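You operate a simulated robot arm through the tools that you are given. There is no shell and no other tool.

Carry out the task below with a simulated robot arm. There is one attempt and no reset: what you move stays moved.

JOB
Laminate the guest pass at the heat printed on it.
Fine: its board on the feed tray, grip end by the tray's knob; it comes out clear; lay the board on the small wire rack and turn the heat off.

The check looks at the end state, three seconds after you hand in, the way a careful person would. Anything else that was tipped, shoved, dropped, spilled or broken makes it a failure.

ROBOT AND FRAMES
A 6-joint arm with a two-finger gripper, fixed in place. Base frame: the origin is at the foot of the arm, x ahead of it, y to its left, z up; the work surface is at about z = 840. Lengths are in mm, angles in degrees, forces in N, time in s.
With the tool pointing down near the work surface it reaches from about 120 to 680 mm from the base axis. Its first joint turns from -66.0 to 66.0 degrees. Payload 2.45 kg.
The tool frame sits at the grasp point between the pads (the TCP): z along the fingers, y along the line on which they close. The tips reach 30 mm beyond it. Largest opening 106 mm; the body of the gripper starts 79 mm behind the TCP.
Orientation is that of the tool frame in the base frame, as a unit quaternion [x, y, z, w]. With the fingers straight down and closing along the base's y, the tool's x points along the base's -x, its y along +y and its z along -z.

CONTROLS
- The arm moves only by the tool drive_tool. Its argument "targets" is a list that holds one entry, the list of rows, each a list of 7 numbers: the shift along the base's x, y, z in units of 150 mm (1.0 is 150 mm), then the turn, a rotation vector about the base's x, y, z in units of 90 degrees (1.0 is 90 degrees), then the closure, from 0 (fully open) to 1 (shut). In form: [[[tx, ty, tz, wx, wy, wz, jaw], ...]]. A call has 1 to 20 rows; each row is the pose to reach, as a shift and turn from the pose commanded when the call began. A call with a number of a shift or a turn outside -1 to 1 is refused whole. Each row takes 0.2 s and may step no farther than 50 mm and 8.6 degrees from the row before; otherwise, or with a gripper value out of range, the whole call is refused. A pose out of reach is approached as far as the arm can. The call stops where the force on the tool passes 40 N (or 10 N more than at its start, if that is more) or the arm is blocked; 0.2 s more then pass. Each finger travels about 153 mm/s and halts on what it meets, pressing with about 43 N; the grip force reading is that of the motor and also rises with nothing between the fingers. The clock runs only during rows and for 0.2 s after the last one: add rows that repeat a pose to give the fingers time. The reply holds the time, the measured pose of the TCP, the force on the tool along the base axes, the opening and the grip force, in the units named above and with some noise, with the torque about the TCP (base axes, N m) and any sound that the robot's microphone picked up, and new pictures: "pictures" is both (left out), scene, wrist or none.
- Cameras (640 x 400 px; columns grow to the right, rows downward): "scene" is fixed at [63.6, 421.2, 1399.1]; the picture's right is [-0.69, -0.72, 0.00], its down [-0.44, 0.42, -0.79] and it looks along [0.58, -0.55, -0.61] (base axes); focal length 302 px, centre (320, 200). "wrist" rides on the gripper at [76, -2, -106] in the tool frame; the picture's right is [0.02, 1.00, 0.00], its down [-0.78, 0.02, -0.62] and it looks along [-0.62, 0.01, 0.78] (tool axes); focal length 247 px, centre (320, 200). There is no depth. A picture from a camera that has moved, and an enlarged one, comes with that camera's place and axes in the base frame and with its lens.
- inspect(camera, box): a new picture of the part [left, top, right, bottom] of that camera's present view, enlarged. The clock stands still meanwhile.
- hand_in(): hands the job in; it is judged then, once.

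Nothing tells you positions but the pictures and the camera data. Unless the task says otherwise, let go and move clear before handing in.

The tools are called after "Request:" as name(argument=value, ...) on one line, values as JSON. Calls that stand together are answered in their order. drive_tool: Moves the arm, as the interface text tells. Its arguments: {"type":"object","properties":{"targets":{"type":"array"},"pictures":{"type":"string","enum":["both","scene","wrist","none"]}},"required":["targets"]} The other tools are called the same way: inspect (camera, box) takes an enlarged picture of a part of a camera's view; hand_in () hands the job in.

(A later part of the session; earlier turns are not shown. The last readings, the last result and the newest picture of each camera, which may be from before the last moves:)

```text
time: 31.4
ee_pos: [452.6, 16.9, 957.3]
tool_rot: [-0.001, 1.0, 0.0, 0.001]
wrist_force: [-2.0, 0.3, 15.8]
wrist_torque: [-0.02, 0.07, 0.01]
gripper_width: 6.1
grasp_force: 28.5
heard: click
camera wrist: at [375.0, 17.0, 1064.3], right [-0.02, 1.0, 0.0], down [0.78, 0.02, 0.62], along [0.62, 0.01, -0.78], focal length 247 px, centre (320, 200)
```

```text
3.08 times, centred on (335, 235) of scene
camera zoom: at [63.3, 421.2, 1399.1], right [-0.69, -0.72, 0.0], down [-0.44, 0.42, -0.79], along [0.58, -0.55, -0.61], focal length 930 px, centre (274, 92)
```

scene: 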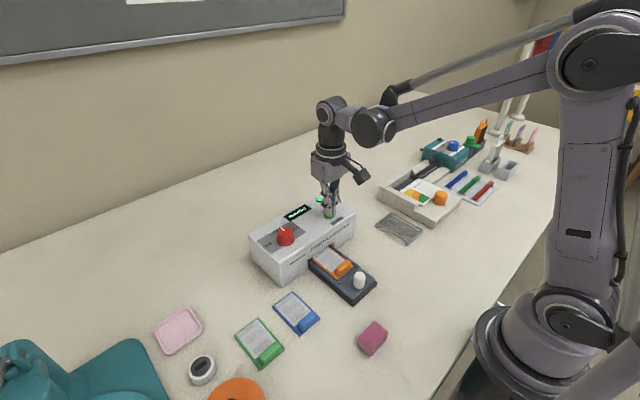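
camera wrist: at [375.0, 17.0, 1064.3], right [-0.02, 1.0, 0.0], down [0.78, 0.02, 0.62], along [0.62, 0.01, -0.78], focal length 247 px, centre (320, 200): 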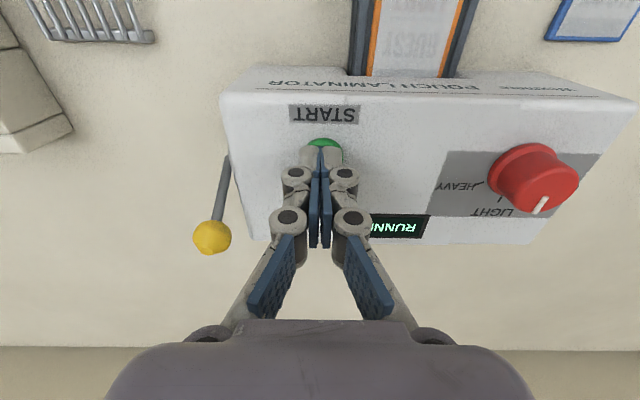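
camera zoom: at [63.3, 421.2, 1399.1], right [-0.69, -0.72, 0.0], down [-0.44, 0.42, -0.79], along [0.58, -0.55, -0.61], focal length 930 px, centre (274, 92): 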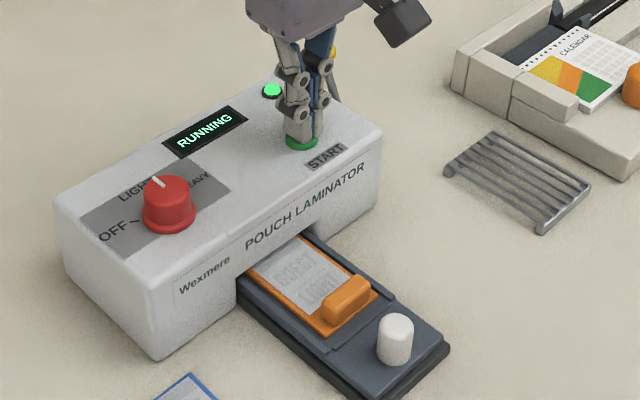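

The display shows RUNNING and the tray is feeding itself in. I'll lift off the button, stay clear and watch.

Request:
drive_tool(targets=[[[0, 0, 0.1, 0, 0, 0, 1.0], [0, 0, 0.3, 0, 0, 0, 1.0], [0, 0, 0.5, 0, 0, 0, 1.0], [0, 0, 0.5, 0, 0, 0, 1.0]]])

Request:
inspect(camera="scene", box=[245, 170, 395, 310])

```text
time: 32.4
ee_pos: [451.0, 18.9, 1032.5]
tool_rot: [0.0, 1.0, 0.001, 0.001]
wrist_force: [0.3, 0.3, 0.1]
wrist_torque: [0.0, 0.03, 0.02]
gripper_width: 0.0
grasp_force: 29.1
camera wrist: at [373.2, 17.5, 1138.1], right [-0.02, 1.0, 0.0], down [0.78, 0.02, 0.62], along [0.62, 0.01, -0.78], focal length 247 px, centre (320, 200)
```

scene: 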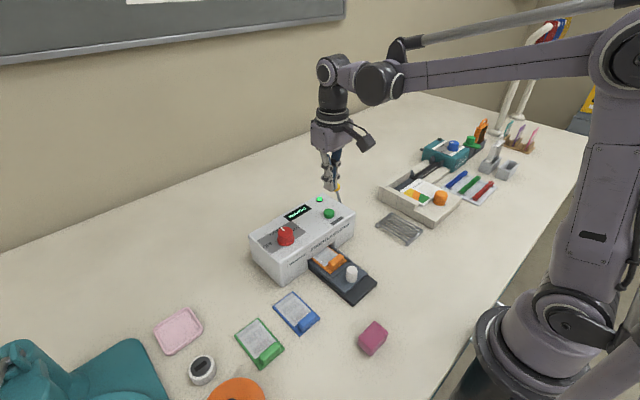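
wrist: 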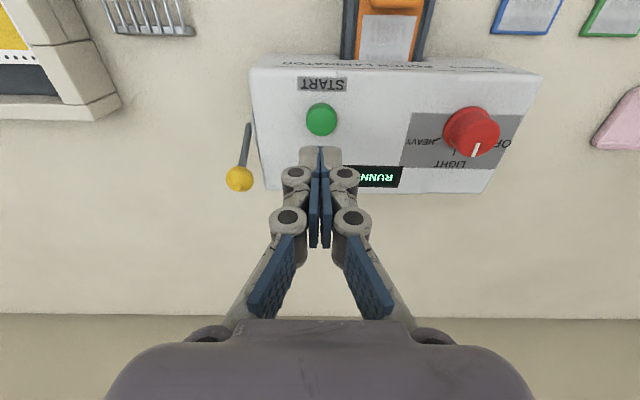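

```text
2.86 times, centred on (320, 240) of scene
camera zoom: at [63.6, 421.2, 1399.1], right [-0.69, -0.72, 0.0], down [-0.44, 0.42, -0.79], along [0.58, -0.55, -0.61], focal length 863 px, centre (320, 86)
```

zoom: 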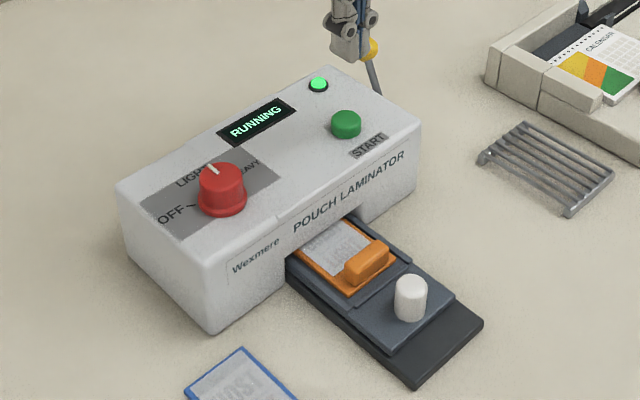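

The tray is feeding in smoothly with the board. I'll back off to a viewing position and wait for the cycle to run.

Request:
drive_tool(targets=[[[-0.15, -0.05, 0.1, 0, 0, 0, 1.0], [-0.4, -0.1, 0.2, 0, 0, 0, 0.9], [-0.6, -0.2, 0.2, 0, 0, 0, 0.8], [-0.8, -0.3, 0.2, 0, 0, 0, 0.6], [-0.8, -0.3, 0.2, 0, 0, 0, 0.5], [-0.8, -0.3, 0.2, 0, 0, 0, 0.45], [-0.8, -0.3, 0.2, 0, 0, 0, 0.45], [-0.8, -0.3, 0.2, 0, 0, 0, 0.45]]])

Request:
inspect(camera="scene", box=[245, 170, 395, 310])

```text
time: 34.2
ee_pos: [331.3, -28.7, 1060.3]
tool_rot: [0.0, 1.0, 0.001, 0.001]
wrist_force: [-0.1, -1.3, -0.4]
wrist_torque: [-0.01, 0.01, 0.01]
gripper_width: 58.2
grasp_force: 0.0
camera wrist: at [254.0, -30.5, 1167.6], right [-0.02, 1.0, 0.0], down [0.78, 0.02, 0.62], along [0.62, 0.01, -0.78], focal length 247 px, centre (320, 200)
```

scene: 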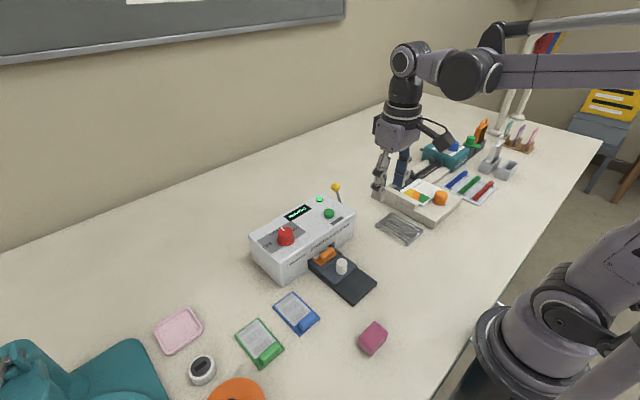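
wrist: 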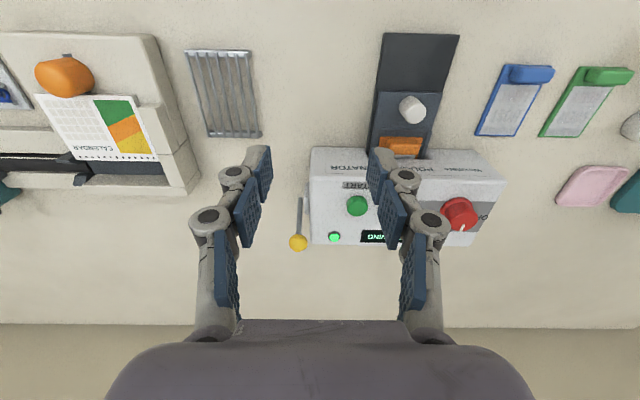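

```text
2.86 times, centred on (320, 240) of scene
camera zoom: at [63.6, 421.2, 1399.1], right [-0.69, -0.72, 0.0], down [-0.44, 0.42, -0.79], along [0.58, -0.55, -0.61], focal length 863 px, centre (320, 86)
```

zoom: 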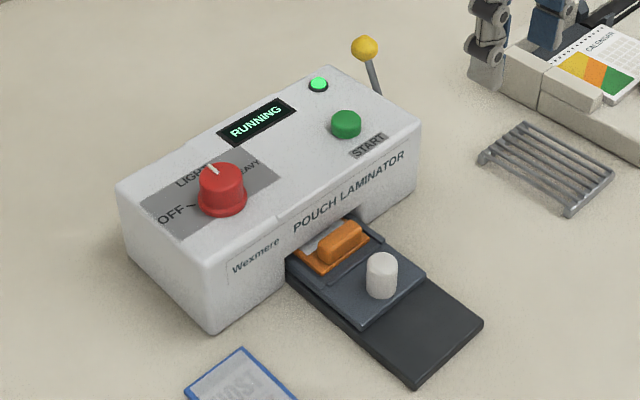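

It is still running and the grip is nearly at the mouth. I'll keep waiting and watch for a jam or completion.

Request:
drive_tool(targets=[[[0, 0, 0, 0, 0, 0, 0.45], [0, 0, 0, 0, 0, 0, 0.45], [0, 0, 0, 0, 0, 0, 0.45], [0, 0, 0, 0, 0, 0, 0.45], [0, 0, 0, 0, 0, 0, 0.45], [0, 0, 0, 0, 0, 0, 0.45]]])

Request:
inspect(camera="scene", box=[245, 170, 395, 310])

```text
time: 35.6
ee_pos: [331.3, -27.8, 1059.9]
tool_rot: [-0.001, 1.0, 0.001, 0.001]
wrist_force: [0.1, -0.4, -0.1]
wrist_torque: [0.0, -0.02, 0.03]
gripper_width: 58.4
grasp_force: 0.0
camera wrist: at [254.0, -30.5, 1167.6], right [-0.02, 1.0, 0.0], down [0.78, 0.02, 0.62], along [0.62, 0.01, -0.78], focal length 247 px, centre (320, 200)
```

scene: 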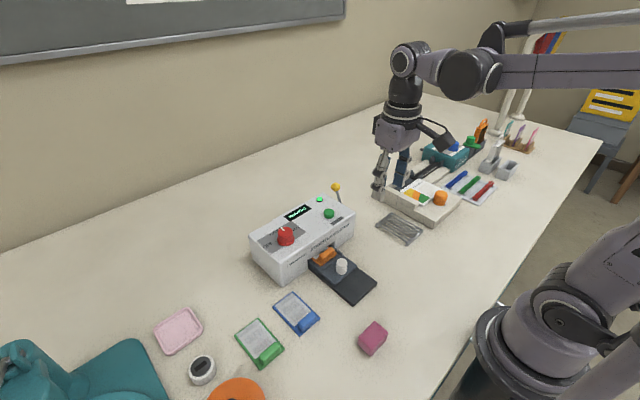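
wrist: 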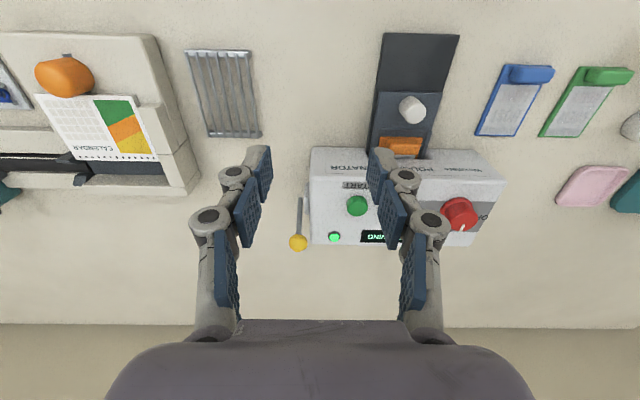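

```text
2.86 times, centred on (320, 240) of scene
camera zoom: at [63.6, 421.2, 1399.1], right [-0.69, -0.72, 0.0], down [-0.44, 0.42, -0.79], along [0.58, -0.55, -0.61], focal length 863 px, centre (320, 86)
```

zoom: 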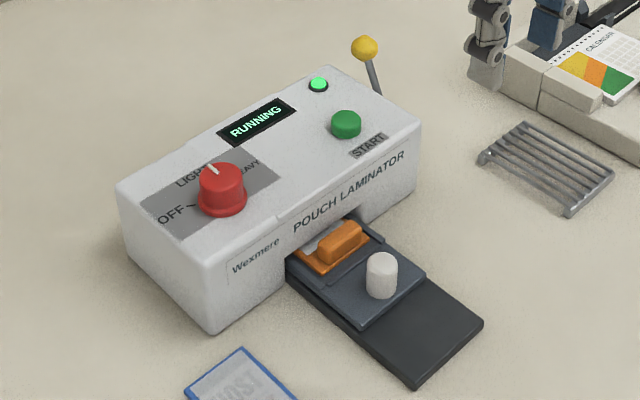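

The tray has stopped with the film inside and the display still reads RUNNING, so this is probably the dwell. I'll wait more.

Request:
drive_tool(targets=[[[0, 0, 0, 0, 0, 0, 0.45], [0, 0, 0, 0, 0, 0, 0.45], [0, 0, 0, 0, 0, 0, 0.45], [0, 0, 0, 0, 0, 0, 0.45], [0, 0, 0, 0, 0, 0, 0.45], [0, 0, 0, 0, 0, 0, 0.45], [0, 0, 0, 0, 0, 0, 0.45], [0, 0, 0, 0, 0, 0, 0.45]]], pictures="scene")

Request:
inspect(camera="scene", box=[245, 170, 395, 310])

```text
time: 37.4
ee_pos: [332.0, -29.4, 1060.5]
tool_rot: [-0.001, 1.0, 0.001, 0.0]
wrist_force: [-0.3, -0.1, -1.3]
wrist_torque: [0.01, 0.01, -0.02]
gripper_width: 58.4
grasp_force: 0.0
```

scene: 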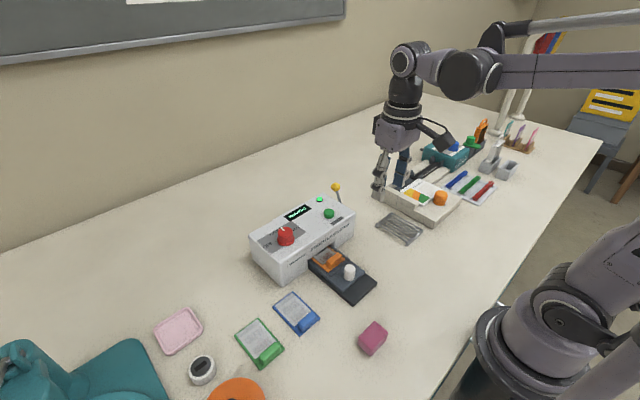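

```text
2.86 times, centred on (320, 240) of scene
camera zoom: at [63.6, 421.2, 1399.1], right [-0.69, -0.72, 0.0], down [-0.44, 0.42, -0.79], along [0.58, -0.55, -0.61], focal length 863 px, centre (320, 86)
```

zoom: 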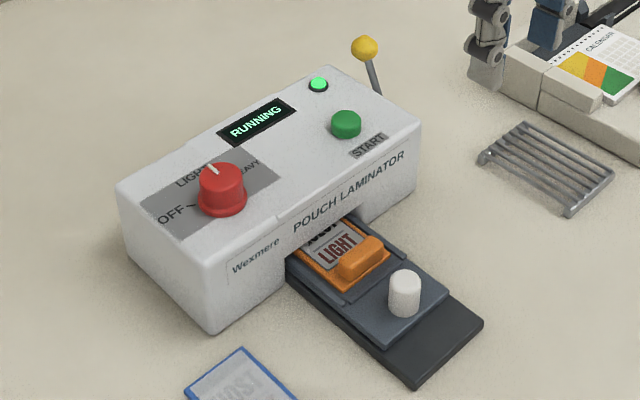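

The tray is coming back out and the print now shows crisp and clear. I'll wait for it to finish.

Request:
drive_tool(targets=[[[0, 0, 0, 0, 0, 0, 0.45], [0, 0, 0, 0, 0, 0, 0.45], [0, 0, 0, 0, 0, 0, 0.45], [0, 0, 0, 0, 0, 0, 0.45], [0, 0, 0, 0, 0, 0, 0.45], [0, 0, 0, 0, 0, 0, 0.45], [0, 0, 0, 0, 0, 0, 0.45], [0, 0, 0, 0, 0, 0, 0.45], [0, 0, 0, 0, 0, 0, 0.45], [0, 0, 0, 0, 0, 0, 0.45]]])

Request:
inspect(camera="scene", box=[245, 170, 395, 310])

Request:
inspect(camera="wrist", box=[340, 20, 480, 160])

```text
time: 39.6
ee_pos: [331.3, -29.4, 1061.6]
tool_rot: [-0.001, 1.0, 0.0, 0.0]
wrist_force: [-0.4, 0.4, -0.1]
wrist_torque: [-0.01, 0.03, 0.04]
gripper_width: 58.6
grasp_force: 0.1
camera wrist: at [254.0, -30.5, 1167.6], right [-0.02, 1.0, 0.0], down [0.78, 0.02, 0.62], along [0.62, 0.01, -0.78], focal length 247 px, centre (320, 200)
```

scene: 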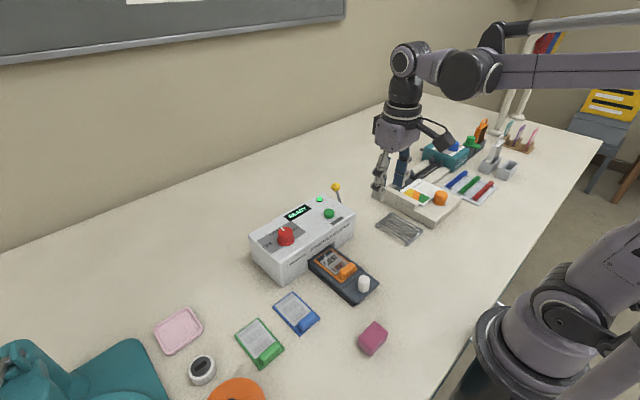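
wrist: 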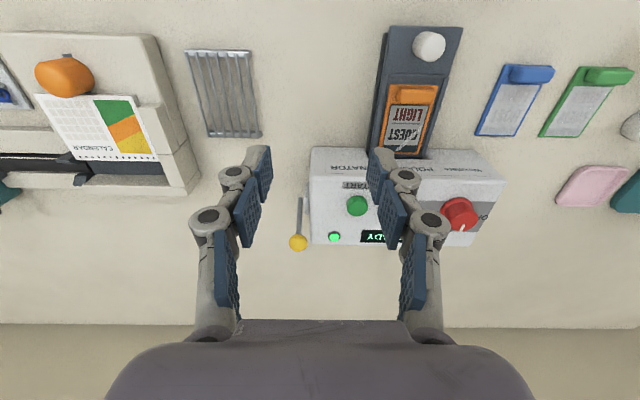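

```text
2.86 times, centred on (320, 240) of scene
camera zoom: at [63.6, 421.2, 1399.1], right [-0.69, -0.72, 0.0], down [-0.44, 0.42, -0.79], along [0.58, -0.55, -0.61], focal length 863 px, centre (320, 86)
```

zoom: 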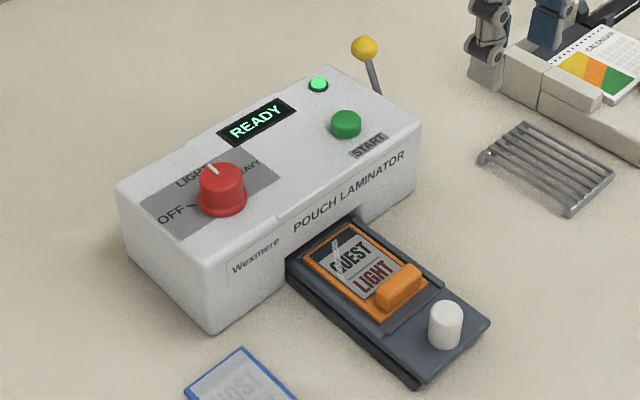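

```text
2.86 times, centred on (410, 90) of wrist
camera zoom: at [254.0, -30.5, 1167.6], right [-0.02, 1.0, 0.0], down [0.78, 0.02, 0.62], along [0.62, 0.01, -0.78], focal length 706 px, centre (63, 514)
```

zoom: 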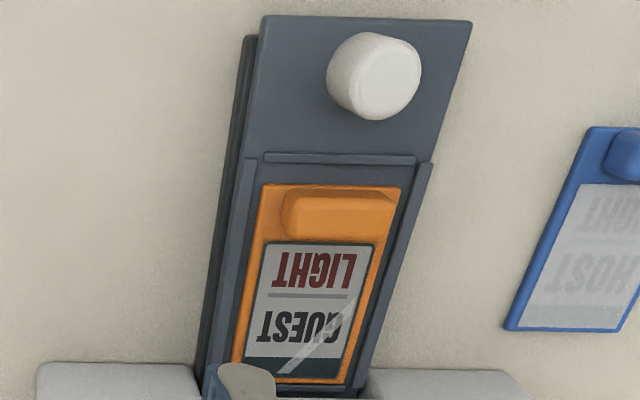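

The lamination is done. The film is clear, the tray is out and the display is back to READY. I'll go back over the tray to pick up the board by its grip.

Request:
drive_tool(targets=[[[0, 0.25, 0, 0, 0, 0, 0.45], [0, 0.5, 0, 0, 0, 0, 0.45], [-0.006, 0.711, 0, 0, 0, 0, 0.45], [-0.006, 0.711, -0.3, 0, 0, 0, 0.45], [-0.006, 0.711, -0.6, 0, 0, 0, 0.45], [-0.006, 0.711, -0.75, 0, 0, 0, 0.45], [-0.006, 0.711, -0.75, 0, 0, 0, 0.45]]])

Request:
inspect(camera="wrist", box=[230, 60, 410, 260])

Request:
inspect(camera="scene", box=[300, 235, 390, 300])

```text
time: 41.2
ee_pos: [331.3, 81.2, 949.6]
tool_rot: [-0.001, 1.0, 0.001, 0.001]
wrist_force: [0.0, 0.2, 0.4]
wrist_torque: [0.0, 0.0, 0.02]
gripper_width: 58.3
grasp_force: 0.0
camera wrist: at [254.0, 78.7, 1056.5], right [-0.02, 1.0, 0.0], down [0.78, 0.02, 0.62], along [0.62, 0.01, -0.78], focal length 247 px, centre (320, 200)
```

scene: 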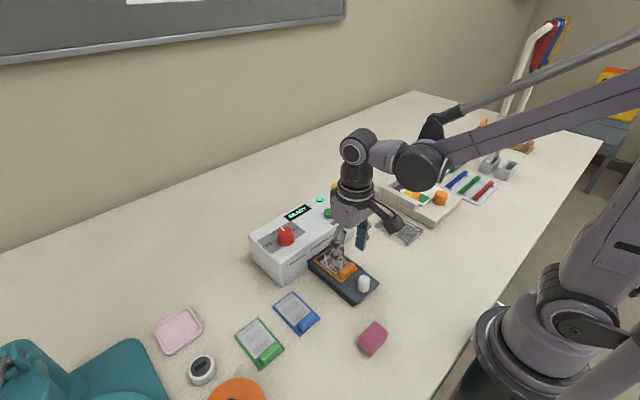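
wrist: 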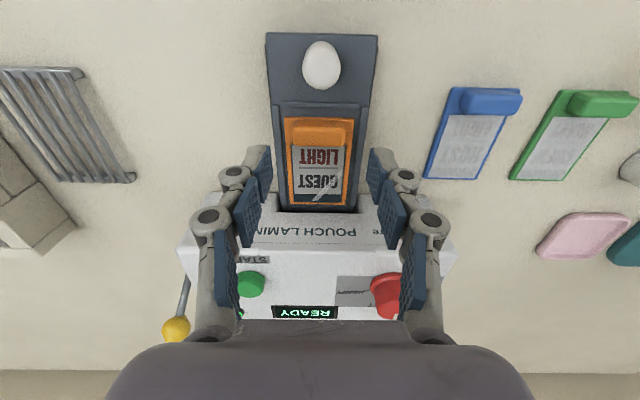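

```text
2.00 times, centred on (320, 160) of wrist
camera zoom: at [254.0, 78.7, 1056.5], right [-0.02, 1.0, 0.0], down [0.78, 0.02, 0.62], along [0.62, 0.01, -0.78], focal length 494 px, centre (320, 280)
```

zoom: 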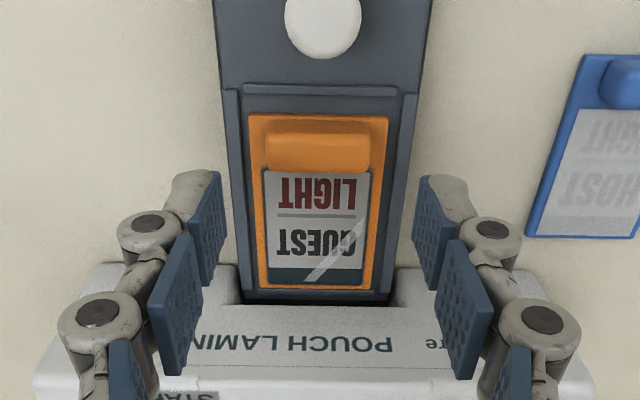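

```text
6.15 times, centred on (345, 268) of scene
camera zoom: at [63.6, 421.2, 1399.1], right [-0.69, -0.72, 0.0], down [-0.44, 0.42, -0.79], along [0.58, -0.55, -0.61], focal length 1859 px, centre (166, -215)
```

zoom: 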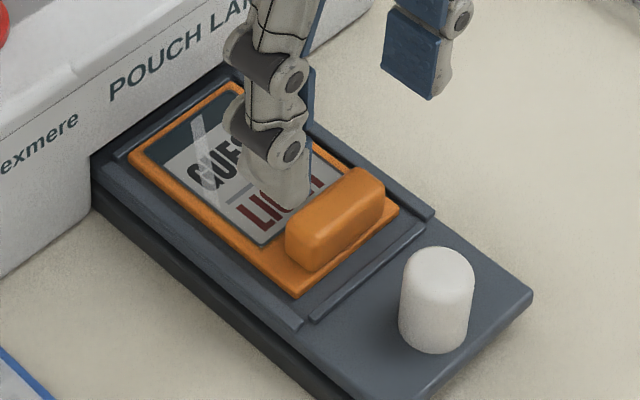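

The board is in the same place, centred under the gripper and crisp. I'll lower around the grip bar and close.

Request:
drive_tool(targets=[[[0.008, 0, -0.15, 0, 0, 0, 0.45], [0.008, 0, -0.3, 0, 0, 0, 0.47], [0.008, 0, -0.35, 0, 0, 0, 0.48], [0.008, 0, -0.35, 0, 0, 0, 0.48]]])

Request:
inspect(camera="wrist", box=[230, 100, 410, 250])

Request:
inspect(camera="scene", box=[300, 235, 390, 300])

```text
time: 42.2
ee_pos: [333.6, 79.4, 896.8]
tool_rot: [-0.001, 1.0, 0.0, 0.001]
wrist_force: [0.1, 0.5, 0.1]
wrist_torque: [0.0, 0.0, 0.0]
gripper_width: 55.0
grasp_force: 0.1
camera wrist: at [256.0, 78.2, 1003.7], right [-0.02, 1.0, 0.0], down [0.78, 0.02, 0.62], along [0.62, 0.01, -0.78], focal length 247 px, centre (320, 200)
```

scene: 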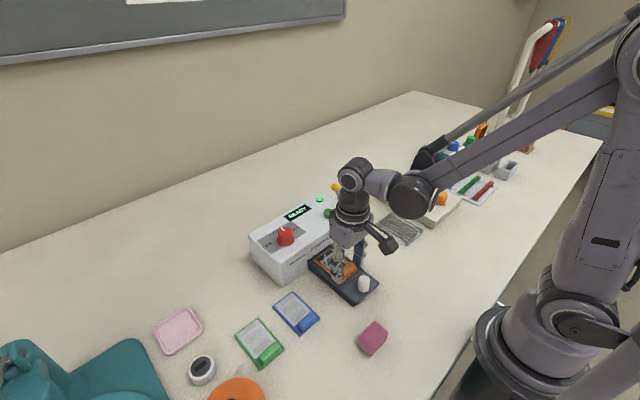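
wrist: 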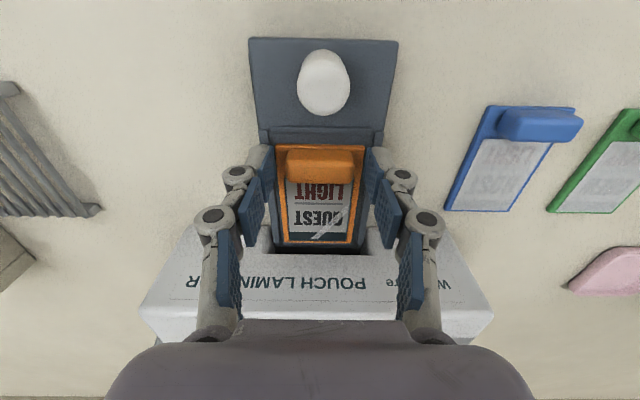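

```text
2.67 times, centred on (320, 175) of wrist
camera zoom: at [256.0, 78.2, 1003.7], right [-0.02, 1.0, 0.0], down [0.78, 0.02, 0.62], along [0.62, 0.01, -0.78], focal length 659 px, centre (320, 267)
```

zoom: 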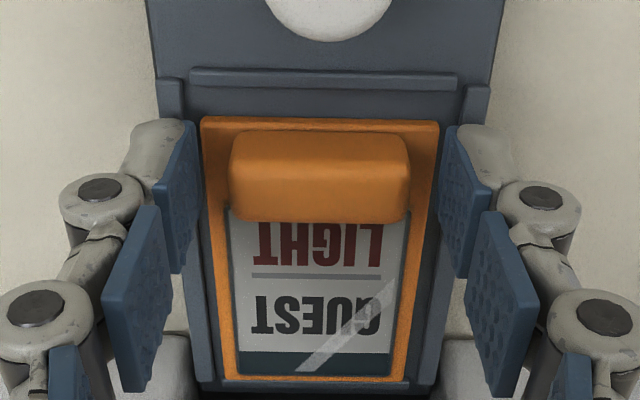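

```text
6.15 times, centred on (345, 268) of scene
camera zoom: at [63.6, 421.2, 1399.1], right [-0.69, -0.72, 0.0], down [-0.44, 0.42, -0.79], along [0.58, -0.55, -0.61], focal length 1859 px, centre (166, -215)
```

zoom: 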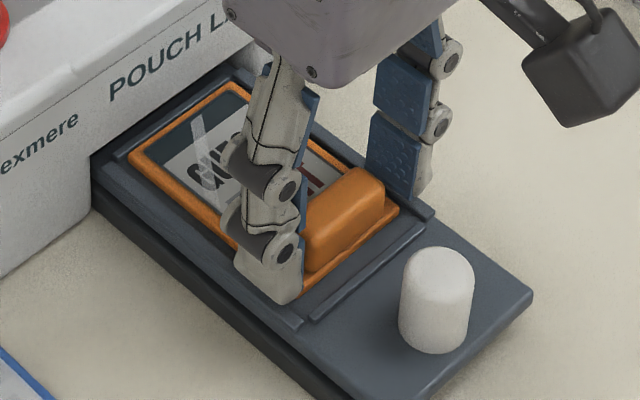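

The fingers are centred on the bar. I'll close and lift straight up.

Request:
drive_tool(targets=[[[0, 0, 0, 0, 0, 0, 0.6], [0, 0, 0, 0, 0, 0, 0.7], [0, 0, 0, 0, 0, 0, 0.7], [0, 0, 0.05, 0, 0, 0, 0.7], [0, 0, 0.15, 0, 0, 0, 0.7], [0, 0, 0.35, 0, 0, 0, 0.7], [0, 0, 0.35, 0, 0, 0, 0.7]]])

Request:
inspect(camera="wrist", box=[230, 100, 410, 260])

```text
time: 43.8
ee_pos: [334.5, 80.5, 950.1]
tool_rot: [-0.001, 1.0, 0.001, 0.001]
wrist_force: [0.1, -0.4, 0.3]
wrist_torque: [-0.01, 0.05, 0.03]
gripper_width: 38.7
grasp_force: 42.6
camera wrist: at [256.4, 78.2, 1056.1], right [-0.02, 1.0, 0.0], down [0.78, 0.02, 0.62], along [0.62, 0.01, -0.78], focal length 247 px, centre (320, 200)
```

scene: 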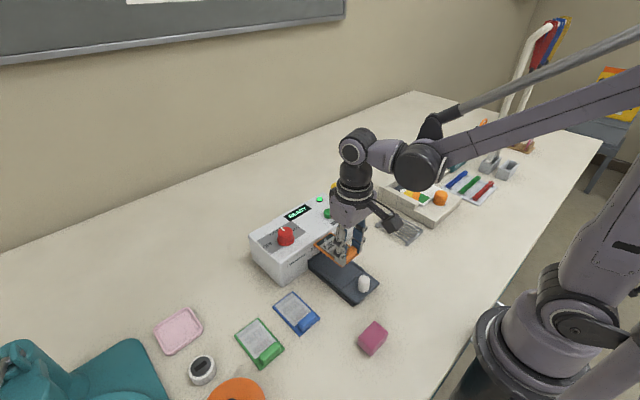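
wrist: 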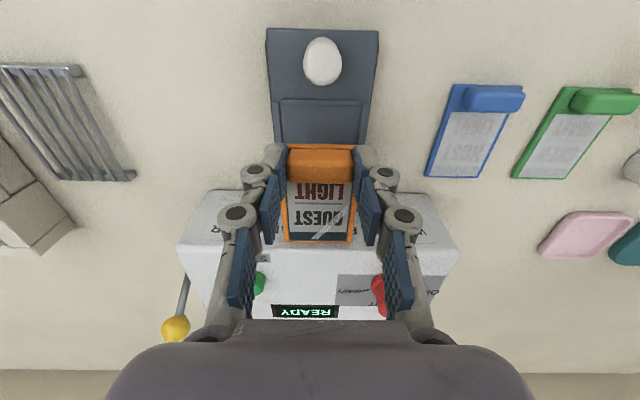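

```text
2.50 times, centred on (320, 180) of wrist
camera zoom: at [256.4, 78.2, 1056.1], right [-0.02, 1.0, 0.0], down [0.78, 0.02, 0.62], along [0.62, 0.01, -0.78], focal length 617 px, centre (320, 250)
```

zoom: 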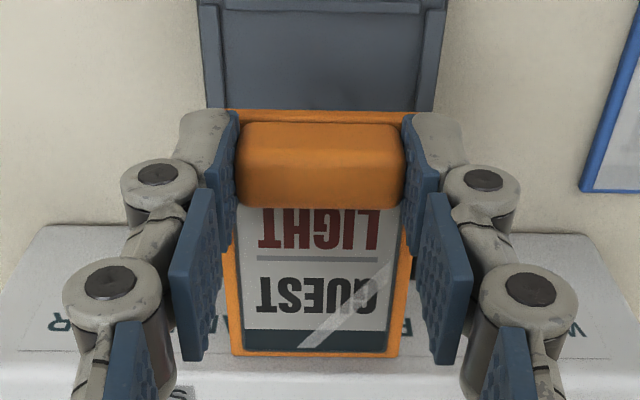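

The board is held level. I'll back away from the laminator face, raise it and carry it toward the rack, then measure the rack.

Request:
drive_tool(targets=[[[-0.15, 0, 0.1, 0, 0, 0, 0.7], [-0.2, -0.1, 0.2, 0, 0, 0, 0.7], [-0.2, -0.35, 0.2, 0, 0, 0, 0.7], [-0.2, -0.6, 0.2, 0, 0, 0, 0.7], [-0.2, -0.85, 0.2, 0, 0, 0, 0.7], [-0.2, -0.95, 0.2, 0, 0, 0, 0.7], [-0.2, -0.95, 0.2, 0, 0, 0, 0.7]]])

Request:
inspect(camera="wrist", box=[130, 60, 290, 200])

Request:
inspect(camera="scene", box=[350, 190, 440, 265])

```text
time: 45.4
ee_pos: [304.1, -63.3, 981.4]
tool_rot: [-0.001, 1.0, 0.002, 0.001]
wrist_force: [0.0, 0.0, -0.8]
wrist_torque: [0.0, 0.0, 0.01]
gripper_width: 38.4
grasp_force: 43.1
camera wrist: at [226.6, -65.3, 1088.3], right [-0.02, 1.0, 0.0], down [0.78, 0.02, 0.62], along [0.62, 0.01, -0.78], focal length 247 px, centre (320, 200)
```

scene: 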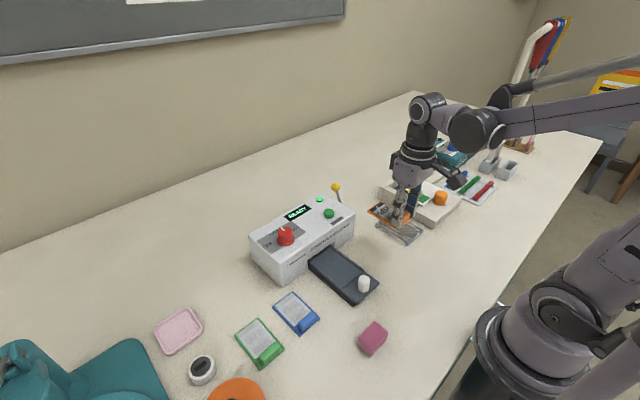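
wrist: 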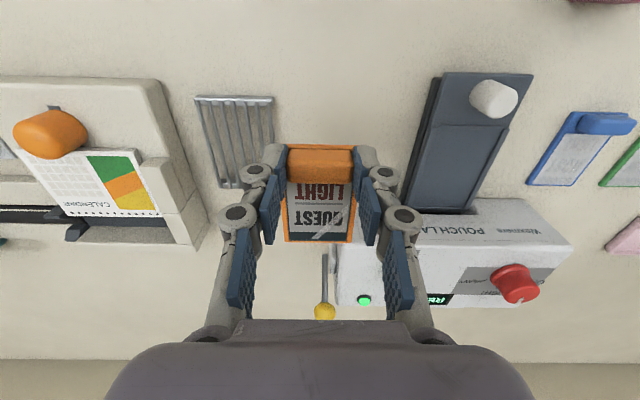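

```text
2.86 times, centred on (210, 130) of wrist
camera zoom: at [226.6, -65.3, 1088.3], right [-0.02, 1.0, 0.0], down [0.78, 0.02, 0.62], along [0.62, 0.01, -0.78], focal length 706 px, centre (634, 400)
```

zoom: 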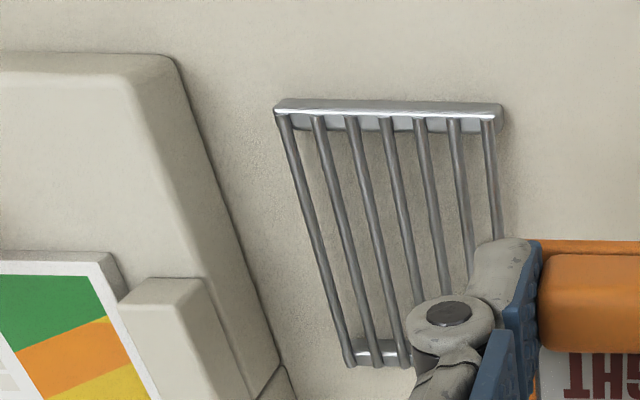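

```text
5.33 times, centred on (395, 228) of scene
camera zoom: at [63.6, 421.2, 1399.1], right [-0.69, -0.72, 0.0], down [-0.44, 0.42, -0.79], along [0.58, -0.55, -0.61], focal length 1611 px, centre (-80, 53)
```

zoom: 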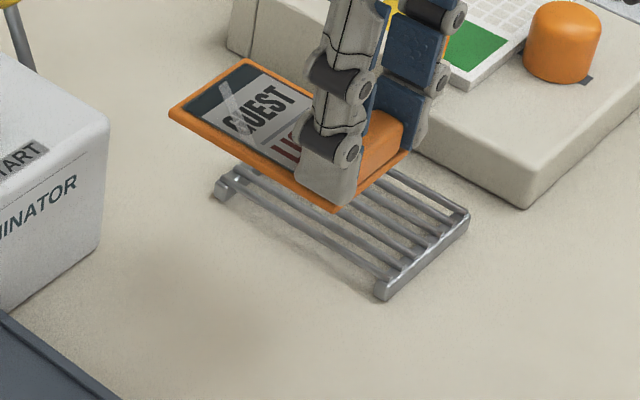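

The rack spans about x 295–397 and y −180…−107, top near z 852. I'll centre the board over it and lower to just above.

Request:
drive_tool(targets=[[[0.01, -0.2, 0, 0, 0, 0, 0.7], [0.02, -0.4, 0, 0, 0, 0, 0.7], [0.033, -0.537, 0, 0, 0, 0, 0.7], [0.033, -0.537, -0.2, 0, 0, 0, 0.7], [0.033, -0.537, -0.4, 0, 0, 0, 0.7], [0.033, -0.537, -0.48, 0, 0, 0, 0.7], [0.033, -0.537, -0.48, 0, 0, 0, 0.7]]])

Request:
inspect(camera="wrist", box=[230, 90, 410, 260])

Request:
inspect(camera="scene", box=[350, 190, 440, 265])

```text
time: 47.0
ee_pos: [310.8, -144.0, 908.0]
tool_rot: [-0.001, 1.0, 0.001, 0.001]
wrist_force: [0.9, -0.1, -0.3]
wrist_torque: [0.0, -0.02, 0.01]
gripper_width: 38.7
grasp_force: 42.7
camera wrist: at [232.8, -145.4, 1014.7], right [-0.02, 1.0, 0.0], down [0.78, 0.02, 0.62], along [0.62, 0.01, -0.78], focal length 247 px, centre (320, 200)
```

scene: 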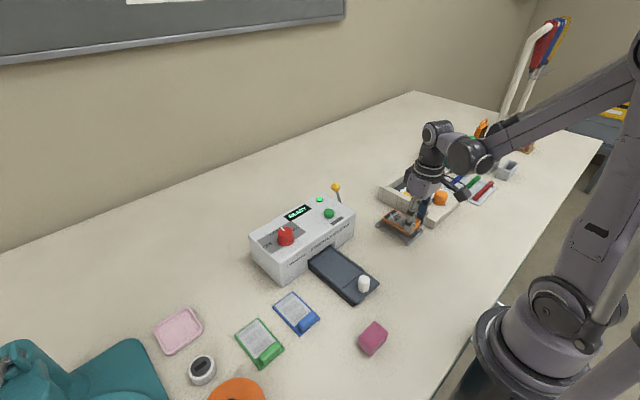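
wrist: 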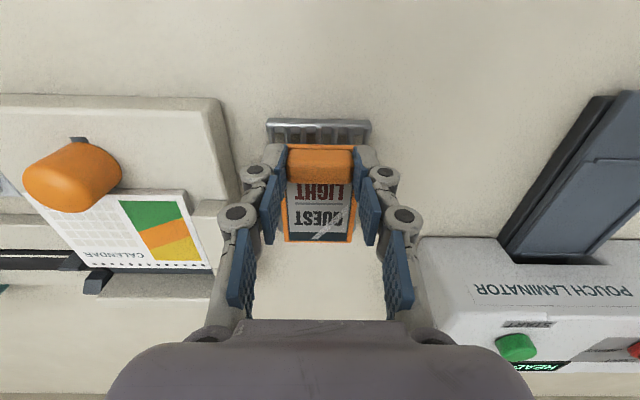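

```text
2.35 times, centred on (320, 175) of wrist
camera zoom: at [232.8, -145.4, 1014.7], right [-0.02, 1.0, 0.0], down [0.78, 0.02, 0.62], along [0.62, 0.01, -0.78], focal length 581 px, centre (320, 259)
```

zoom: 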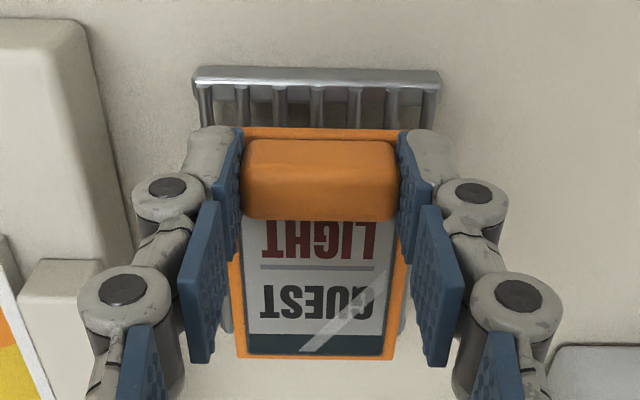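

```text
5.33 times, centred on (395, 228) of scene
camera zoom: at [63.6, 421.2, 1399.1], right [-0.69, -0.72, 0.0], down [-0.44, 0.42, -0.79], along [0.58, -0.55, -0.61], focal length 1611 px, centre (-80, 53)
```

zoom: 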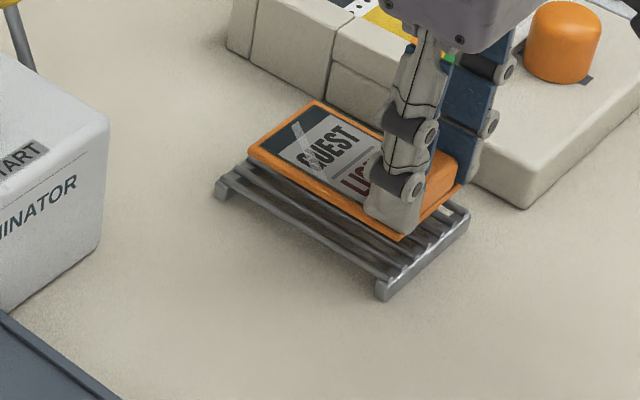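

The board is centred over the rack with margins all round. I'll lower the last bit gently until I feel contact.

Request:
drive_tool(targets=[[[0, -0.006, -0.05, 0, 0, 0, 0.7], [0, -0.006, -0.08, 0, 0, 0, 0.7], [0, -0.006, -0.095, 0, 0, 0, 0.7], [0, -0.006, -0.095, 0, 0, 0, 0.7]]])

Request:
inspect(camera="scene", box=[365, 200, 435, 260])

```text
time: 48.0
ee_pos: [309.4, -144.4, 893.2]
tool_rot: [-0.001, 1.0, 0.001, 0.001]
wrist_force: [0.2, -0.2, -0.8]
wrist_torque: [-0.01, 0.0, 0.01]
gripper_width: 38.5
grasp_force: 43.0
camera wrist: at [231.4, -145.9, 1000.3], right [-0.02, 1.0, 0.0], down [0.78, 0.02, 0.62], along [0.62, 0.01, -0.78], focal length 247 px, centre (320, 200)
```

scene: 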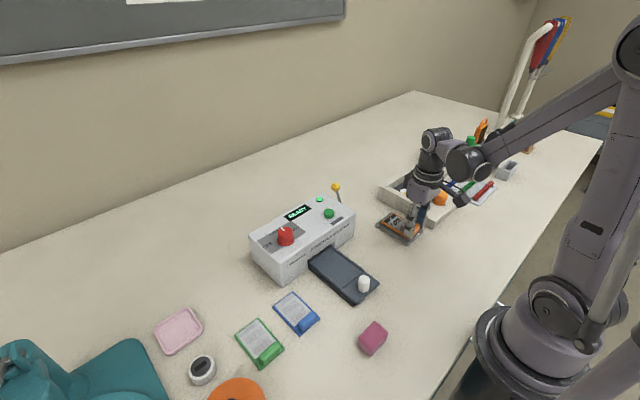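
wrist: 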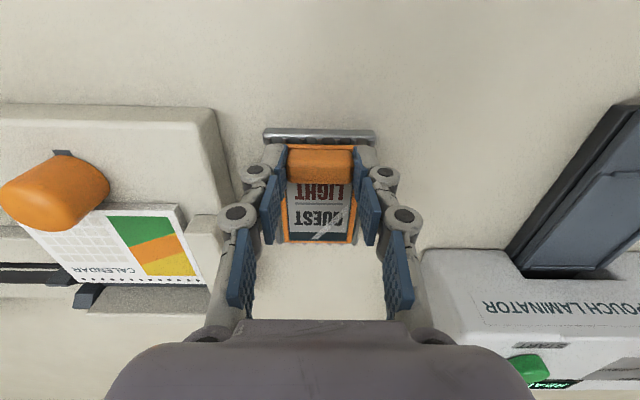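

```text
6.67 times, centred on (400, 230) of scene
camera zoom: at [63.6, 421.2, 1399.1], right [-0.69, -0.72, 0.0], down [-0.44, 0.42, -0.79], along [0.58, -0.55, -0.61], focal length 2014 px, centre (-213, 0)
```

zoom: 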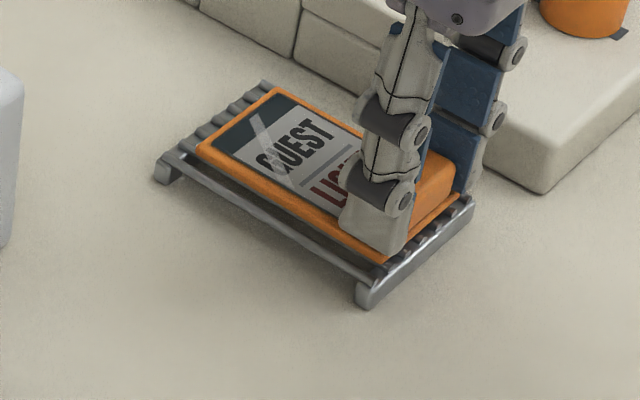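

No contact yet and the board is just above the rods. I'll continue down in 1–1.5 mm steps.

Request:
drive_tool(targets=[[[0, 0, -0.01, 0, 0, 0, 0.7], [0, 0, -0.02, 0, 0, 0, 0.7], [0, 0, -0.02, 0, 0, 0, 0.7]]], pictures="none")

```text
time: 48.8
ee_pos: [308.1, -144.2, 890.6]
tool_rot: [-0.001, 1.0, 0.001, 0.0]
wrist_force: [-2.2, 0.9, 19.7]
wrist_torque: [-0.01, -0.44, 0.06]
gripper_width: 38.5
grasp_force: 43.2
```

The board is resting on the rack with about 20 N of contact. I'll ease off, open slightly and rise.

Request:
drive_tool(targets=[[[0, 0, 0.006, 0, 0, 0, 0.68], [0, 0, 0.006, 0, 0, 0, 0.57], [0, 0, 0.006, 0, 0, 0, 0.54], [0, 0, 0.05, 0, 0, 0, 0.54], [0, 0, 0.25, 0, 0, 0, 0.54], [0, 0, 0.5, 0, 0, 0, 0.5], [0, 0, 0.5, 0, 0, 0, 0.5]]])

Request:
inspect(camera="wrist", box=[230, 60, 410, 260])

Request:
inspect(camera="scene", box=[365, 200, 435, 260])

```text
time: 50.4
ee_pos: [311.6, -143.3, 966.5]
tool_rot: [0.0, 1.0, 0.001, 0.0]
wrist_force: [-0.8, 0.6, -0.4]
wrist_torque: [-0.02, -0.01, 0.01]
gripper_width: 52.8
grasp_force: 0.0
camera wrist: at [233.6, -144.6, 1074.2], right [-0.02, 1.0, 0.0], down [0.78, 0.02, 0.62], along [0.62, 0.01, -0.78], focal length 247 px, centre (320, 200)
```

scene: 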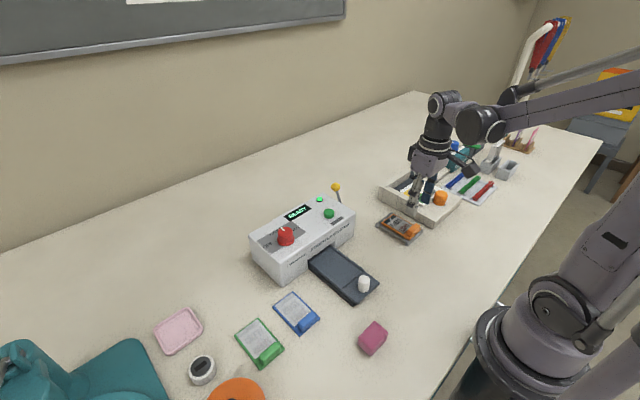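
wrist: 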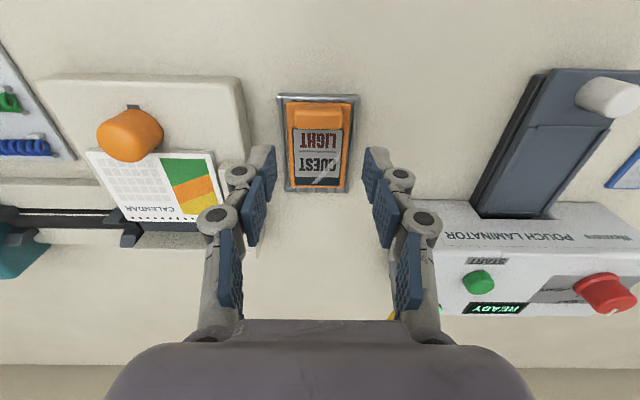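

```text
2.00 times, centred on (320, 160) of wrist
camera zoom: at [233.6, -144.6, 1074.2], right [-0.02, 1.0, 0.0], down [0.78, 0.02, 0.62], along [0.62, 0.01, -0.78], focal length 494 px, centre (320, 280)
```

zoom: 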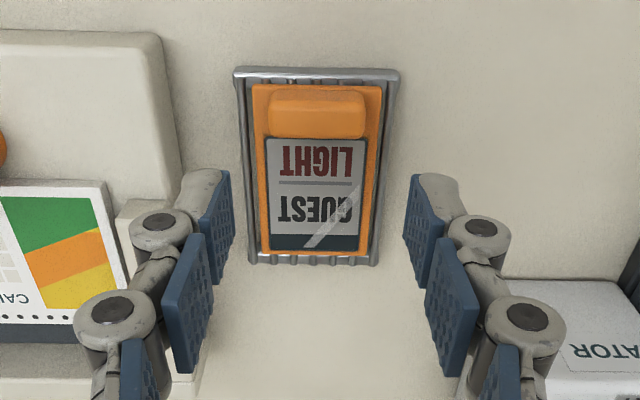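

```text
6.67 times, centred on (400, 230) of scene
camera zoom: at [63.6, 421.2, 1399.1], right [-0.69, -0.72, 0.0], down [-0.44, 0.42, -0.79], along [0.58, -0.55, -0.61], focal length 2014 px, centre (-213, 0)
```

zoom: 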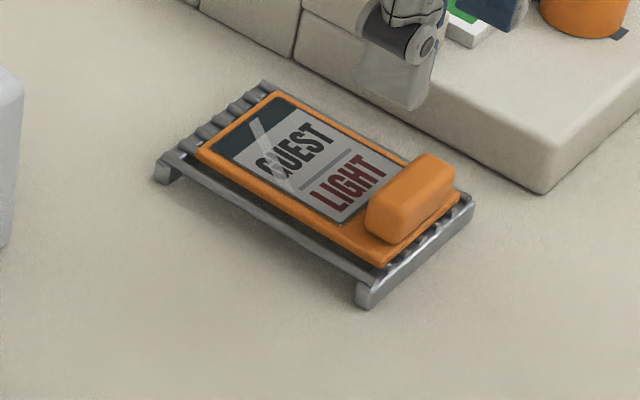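

The guest pass lies flat and centred on the rack, film clear. Now I'll turn the heat off by travelling high over to the heat knob.

Request:
drive_tool(targets=[[[0, 0, 0.25, 0, 0, 0, 0.45], [0, 0, 0.5, 0, 0, 0, 0.45], [0.1, 0.2, 0.5, 0, 0, 0, 0.45], [0.2, 0.4, 0.5, 0, 0, 0, 0.45], [0.3, 0.6, 0.5, 0, 0, 0, 0.45], [0.4, 0.8, 0.5, 0, 0, 0, 0.45], [0.5, 1.0, 0.5, 0, 0, 0, 0.45], [0.5, 1.0, 0.5, 0, 0, 0, 0.45]]], pictures="none")

Request:
drive_tool(targets=[[[0.1, 0.2, 0, 0, 0, 0, 0.45], [0.2, 0.4, 0, 0, 0, 0, 0.45], [0.3, 0.6, 0, 0, 0, 0, 0.45], [0.4, 0.8, 0, 0, 0, 0, 0.45], [0.515, 0.944, 0, 0, 0, 0, 0.45], [0.515, 0.944, -0.2, 0, 0, 0, 0.45], [0.515, 0.944, -0.2, 0, 0, 0, 0.45]]])

Request:
inspect(camera="wrist", box=[220, 100, 420, 230])

```text
time: 52.2
ee_pos: [383.4, 7.9, 1040.9]
tool_rot: [0.0, 1.0, 0.001, 0.001]
wrist_force: [-0.1, -0.7, 0.2]
wrist_torque: [-0.01, -0.05, -0.03]
gripper_width: 58.3
grasp_force: 0.1
```

```text
time: 53.8
ee_pos: [461.2, 147.6, 1010.0]
tool_rot: [0.0, 1.0, 0.001, 0.001]
wrist_force: [-0.6, 0.1, -0.3]
wrist_torque: [-0.01, -0.03, -0.03]
gripper_width: 58.5
grasp_force: 0.0
camera wrist: at [383.6, 145.5, 1117.1], right [-0.02, 1.0, 0.0], down [0.78, 0.02, 0.62], along [0.62, 0.01, -0.78], focal length 247 px, centre (320, 200)
```

scene: 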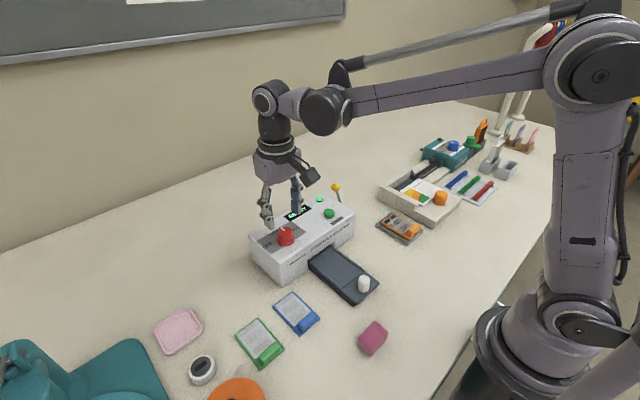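
wrist: 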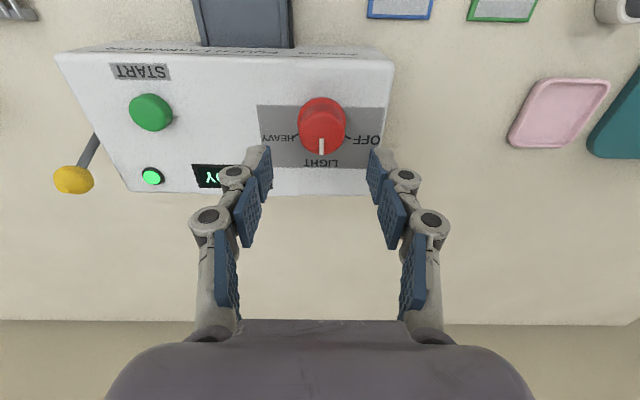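

```text
3.08 times, centred on (320, 165) of wrist
camera zoom: at [383.6, 145.5, 1117.1], right [-0.02, 1.0, 0.0], down [0.78, 0.02, 0.62], along [0.62, 0.01, -0.78], focal length 760 px, centre (320, 308)
```

zoom: 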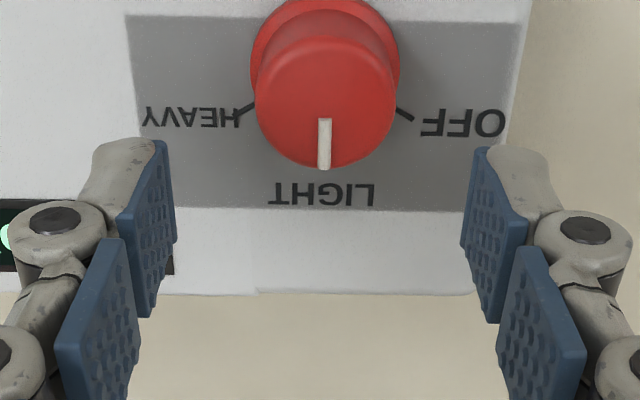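

The pointer is still on LIGHT. The tool is about 3 mm too far in x, so I'll correct that and lower around the knob.

Request:
drive_tool(targets=[[[-0.02, 0, 0, 0, 0, 0, 0.45], [-0.02, 0, -0.12, 0, 0, 0, 0.45], [-0.02, 0, -0.24, 0, 0, 0, 0.45], [-0.02, 0, -0.268, 0, 0, 0, 0.45], [-0.02, 0, -0.268, 0, 0, 0, 0.45]]])

Request:
inspect(camera="wrist", box=[240, 110, 400, 230])

Request:
inspect(camera="scene", box=[245, 190, 335, 260])

```text
time: 55.0
ee_pos: [457.7, 146.9, 970.0]
tool_rot: [-0.001, 1.0, 0.001, 0.001]
wrist_force: [0.3, 0.3, 0.0]
wrist_torque: [-0.01, 0.01, 0.0]
gripper_width: 58.6
grasp_force: 0.1
camera wrist: at [379.6, 146.3, 1076.3], right [-0.02, 1.0, 0.0], down [0.78, 0.02, 0.62], along [0.62, 0.01, -0.78], focal length 247 px, centre (320, 200)
```

scene: 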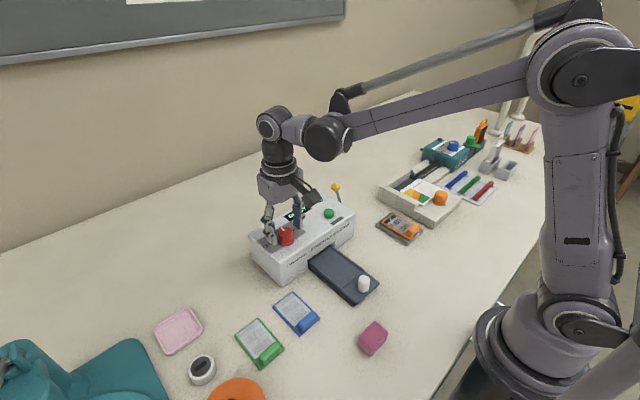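
wrist: 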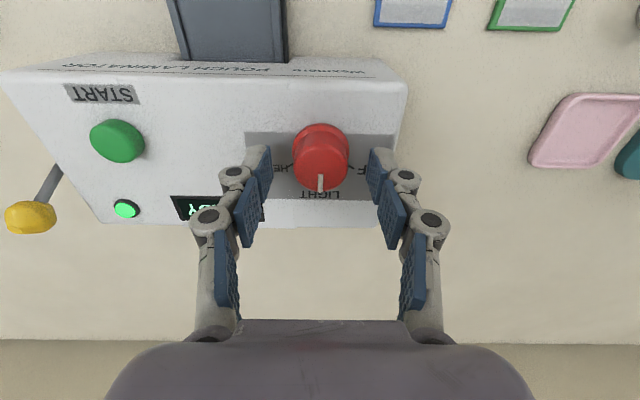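

```text
3.33 times, centred on (320, 170) of wrist
camera zoom: at [379.6, 146.3, 1076.3], right [-0.02, 1.0, 0.0], down [0.78, 0.02, 0.62], along [0.62, 0.01, -0.78], focal length 823 px, centre (320, 300)
```

zoom: 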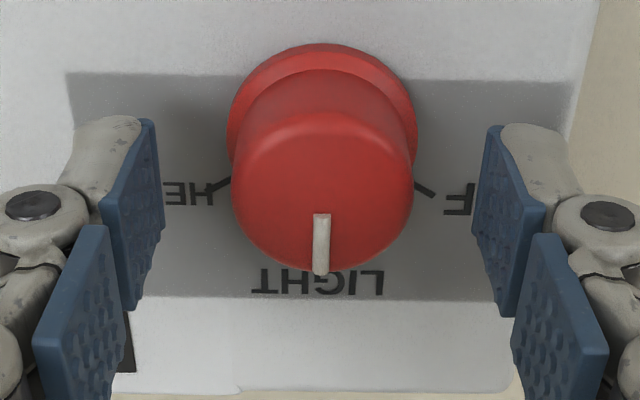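

```text
5.71 times, centred on (290, 225) of scene
camera zoom: at [63.6, 421.2, 1399.1], right [-0.69, -0.72, 0.0], down [-0.44, 0.42, -0.79], along [0.58, -0.55, -0.61], focal length 1726 px, centre (491, 57)
```

zoom: 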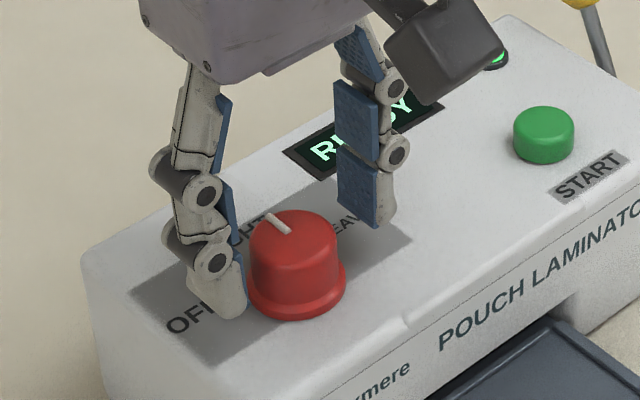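

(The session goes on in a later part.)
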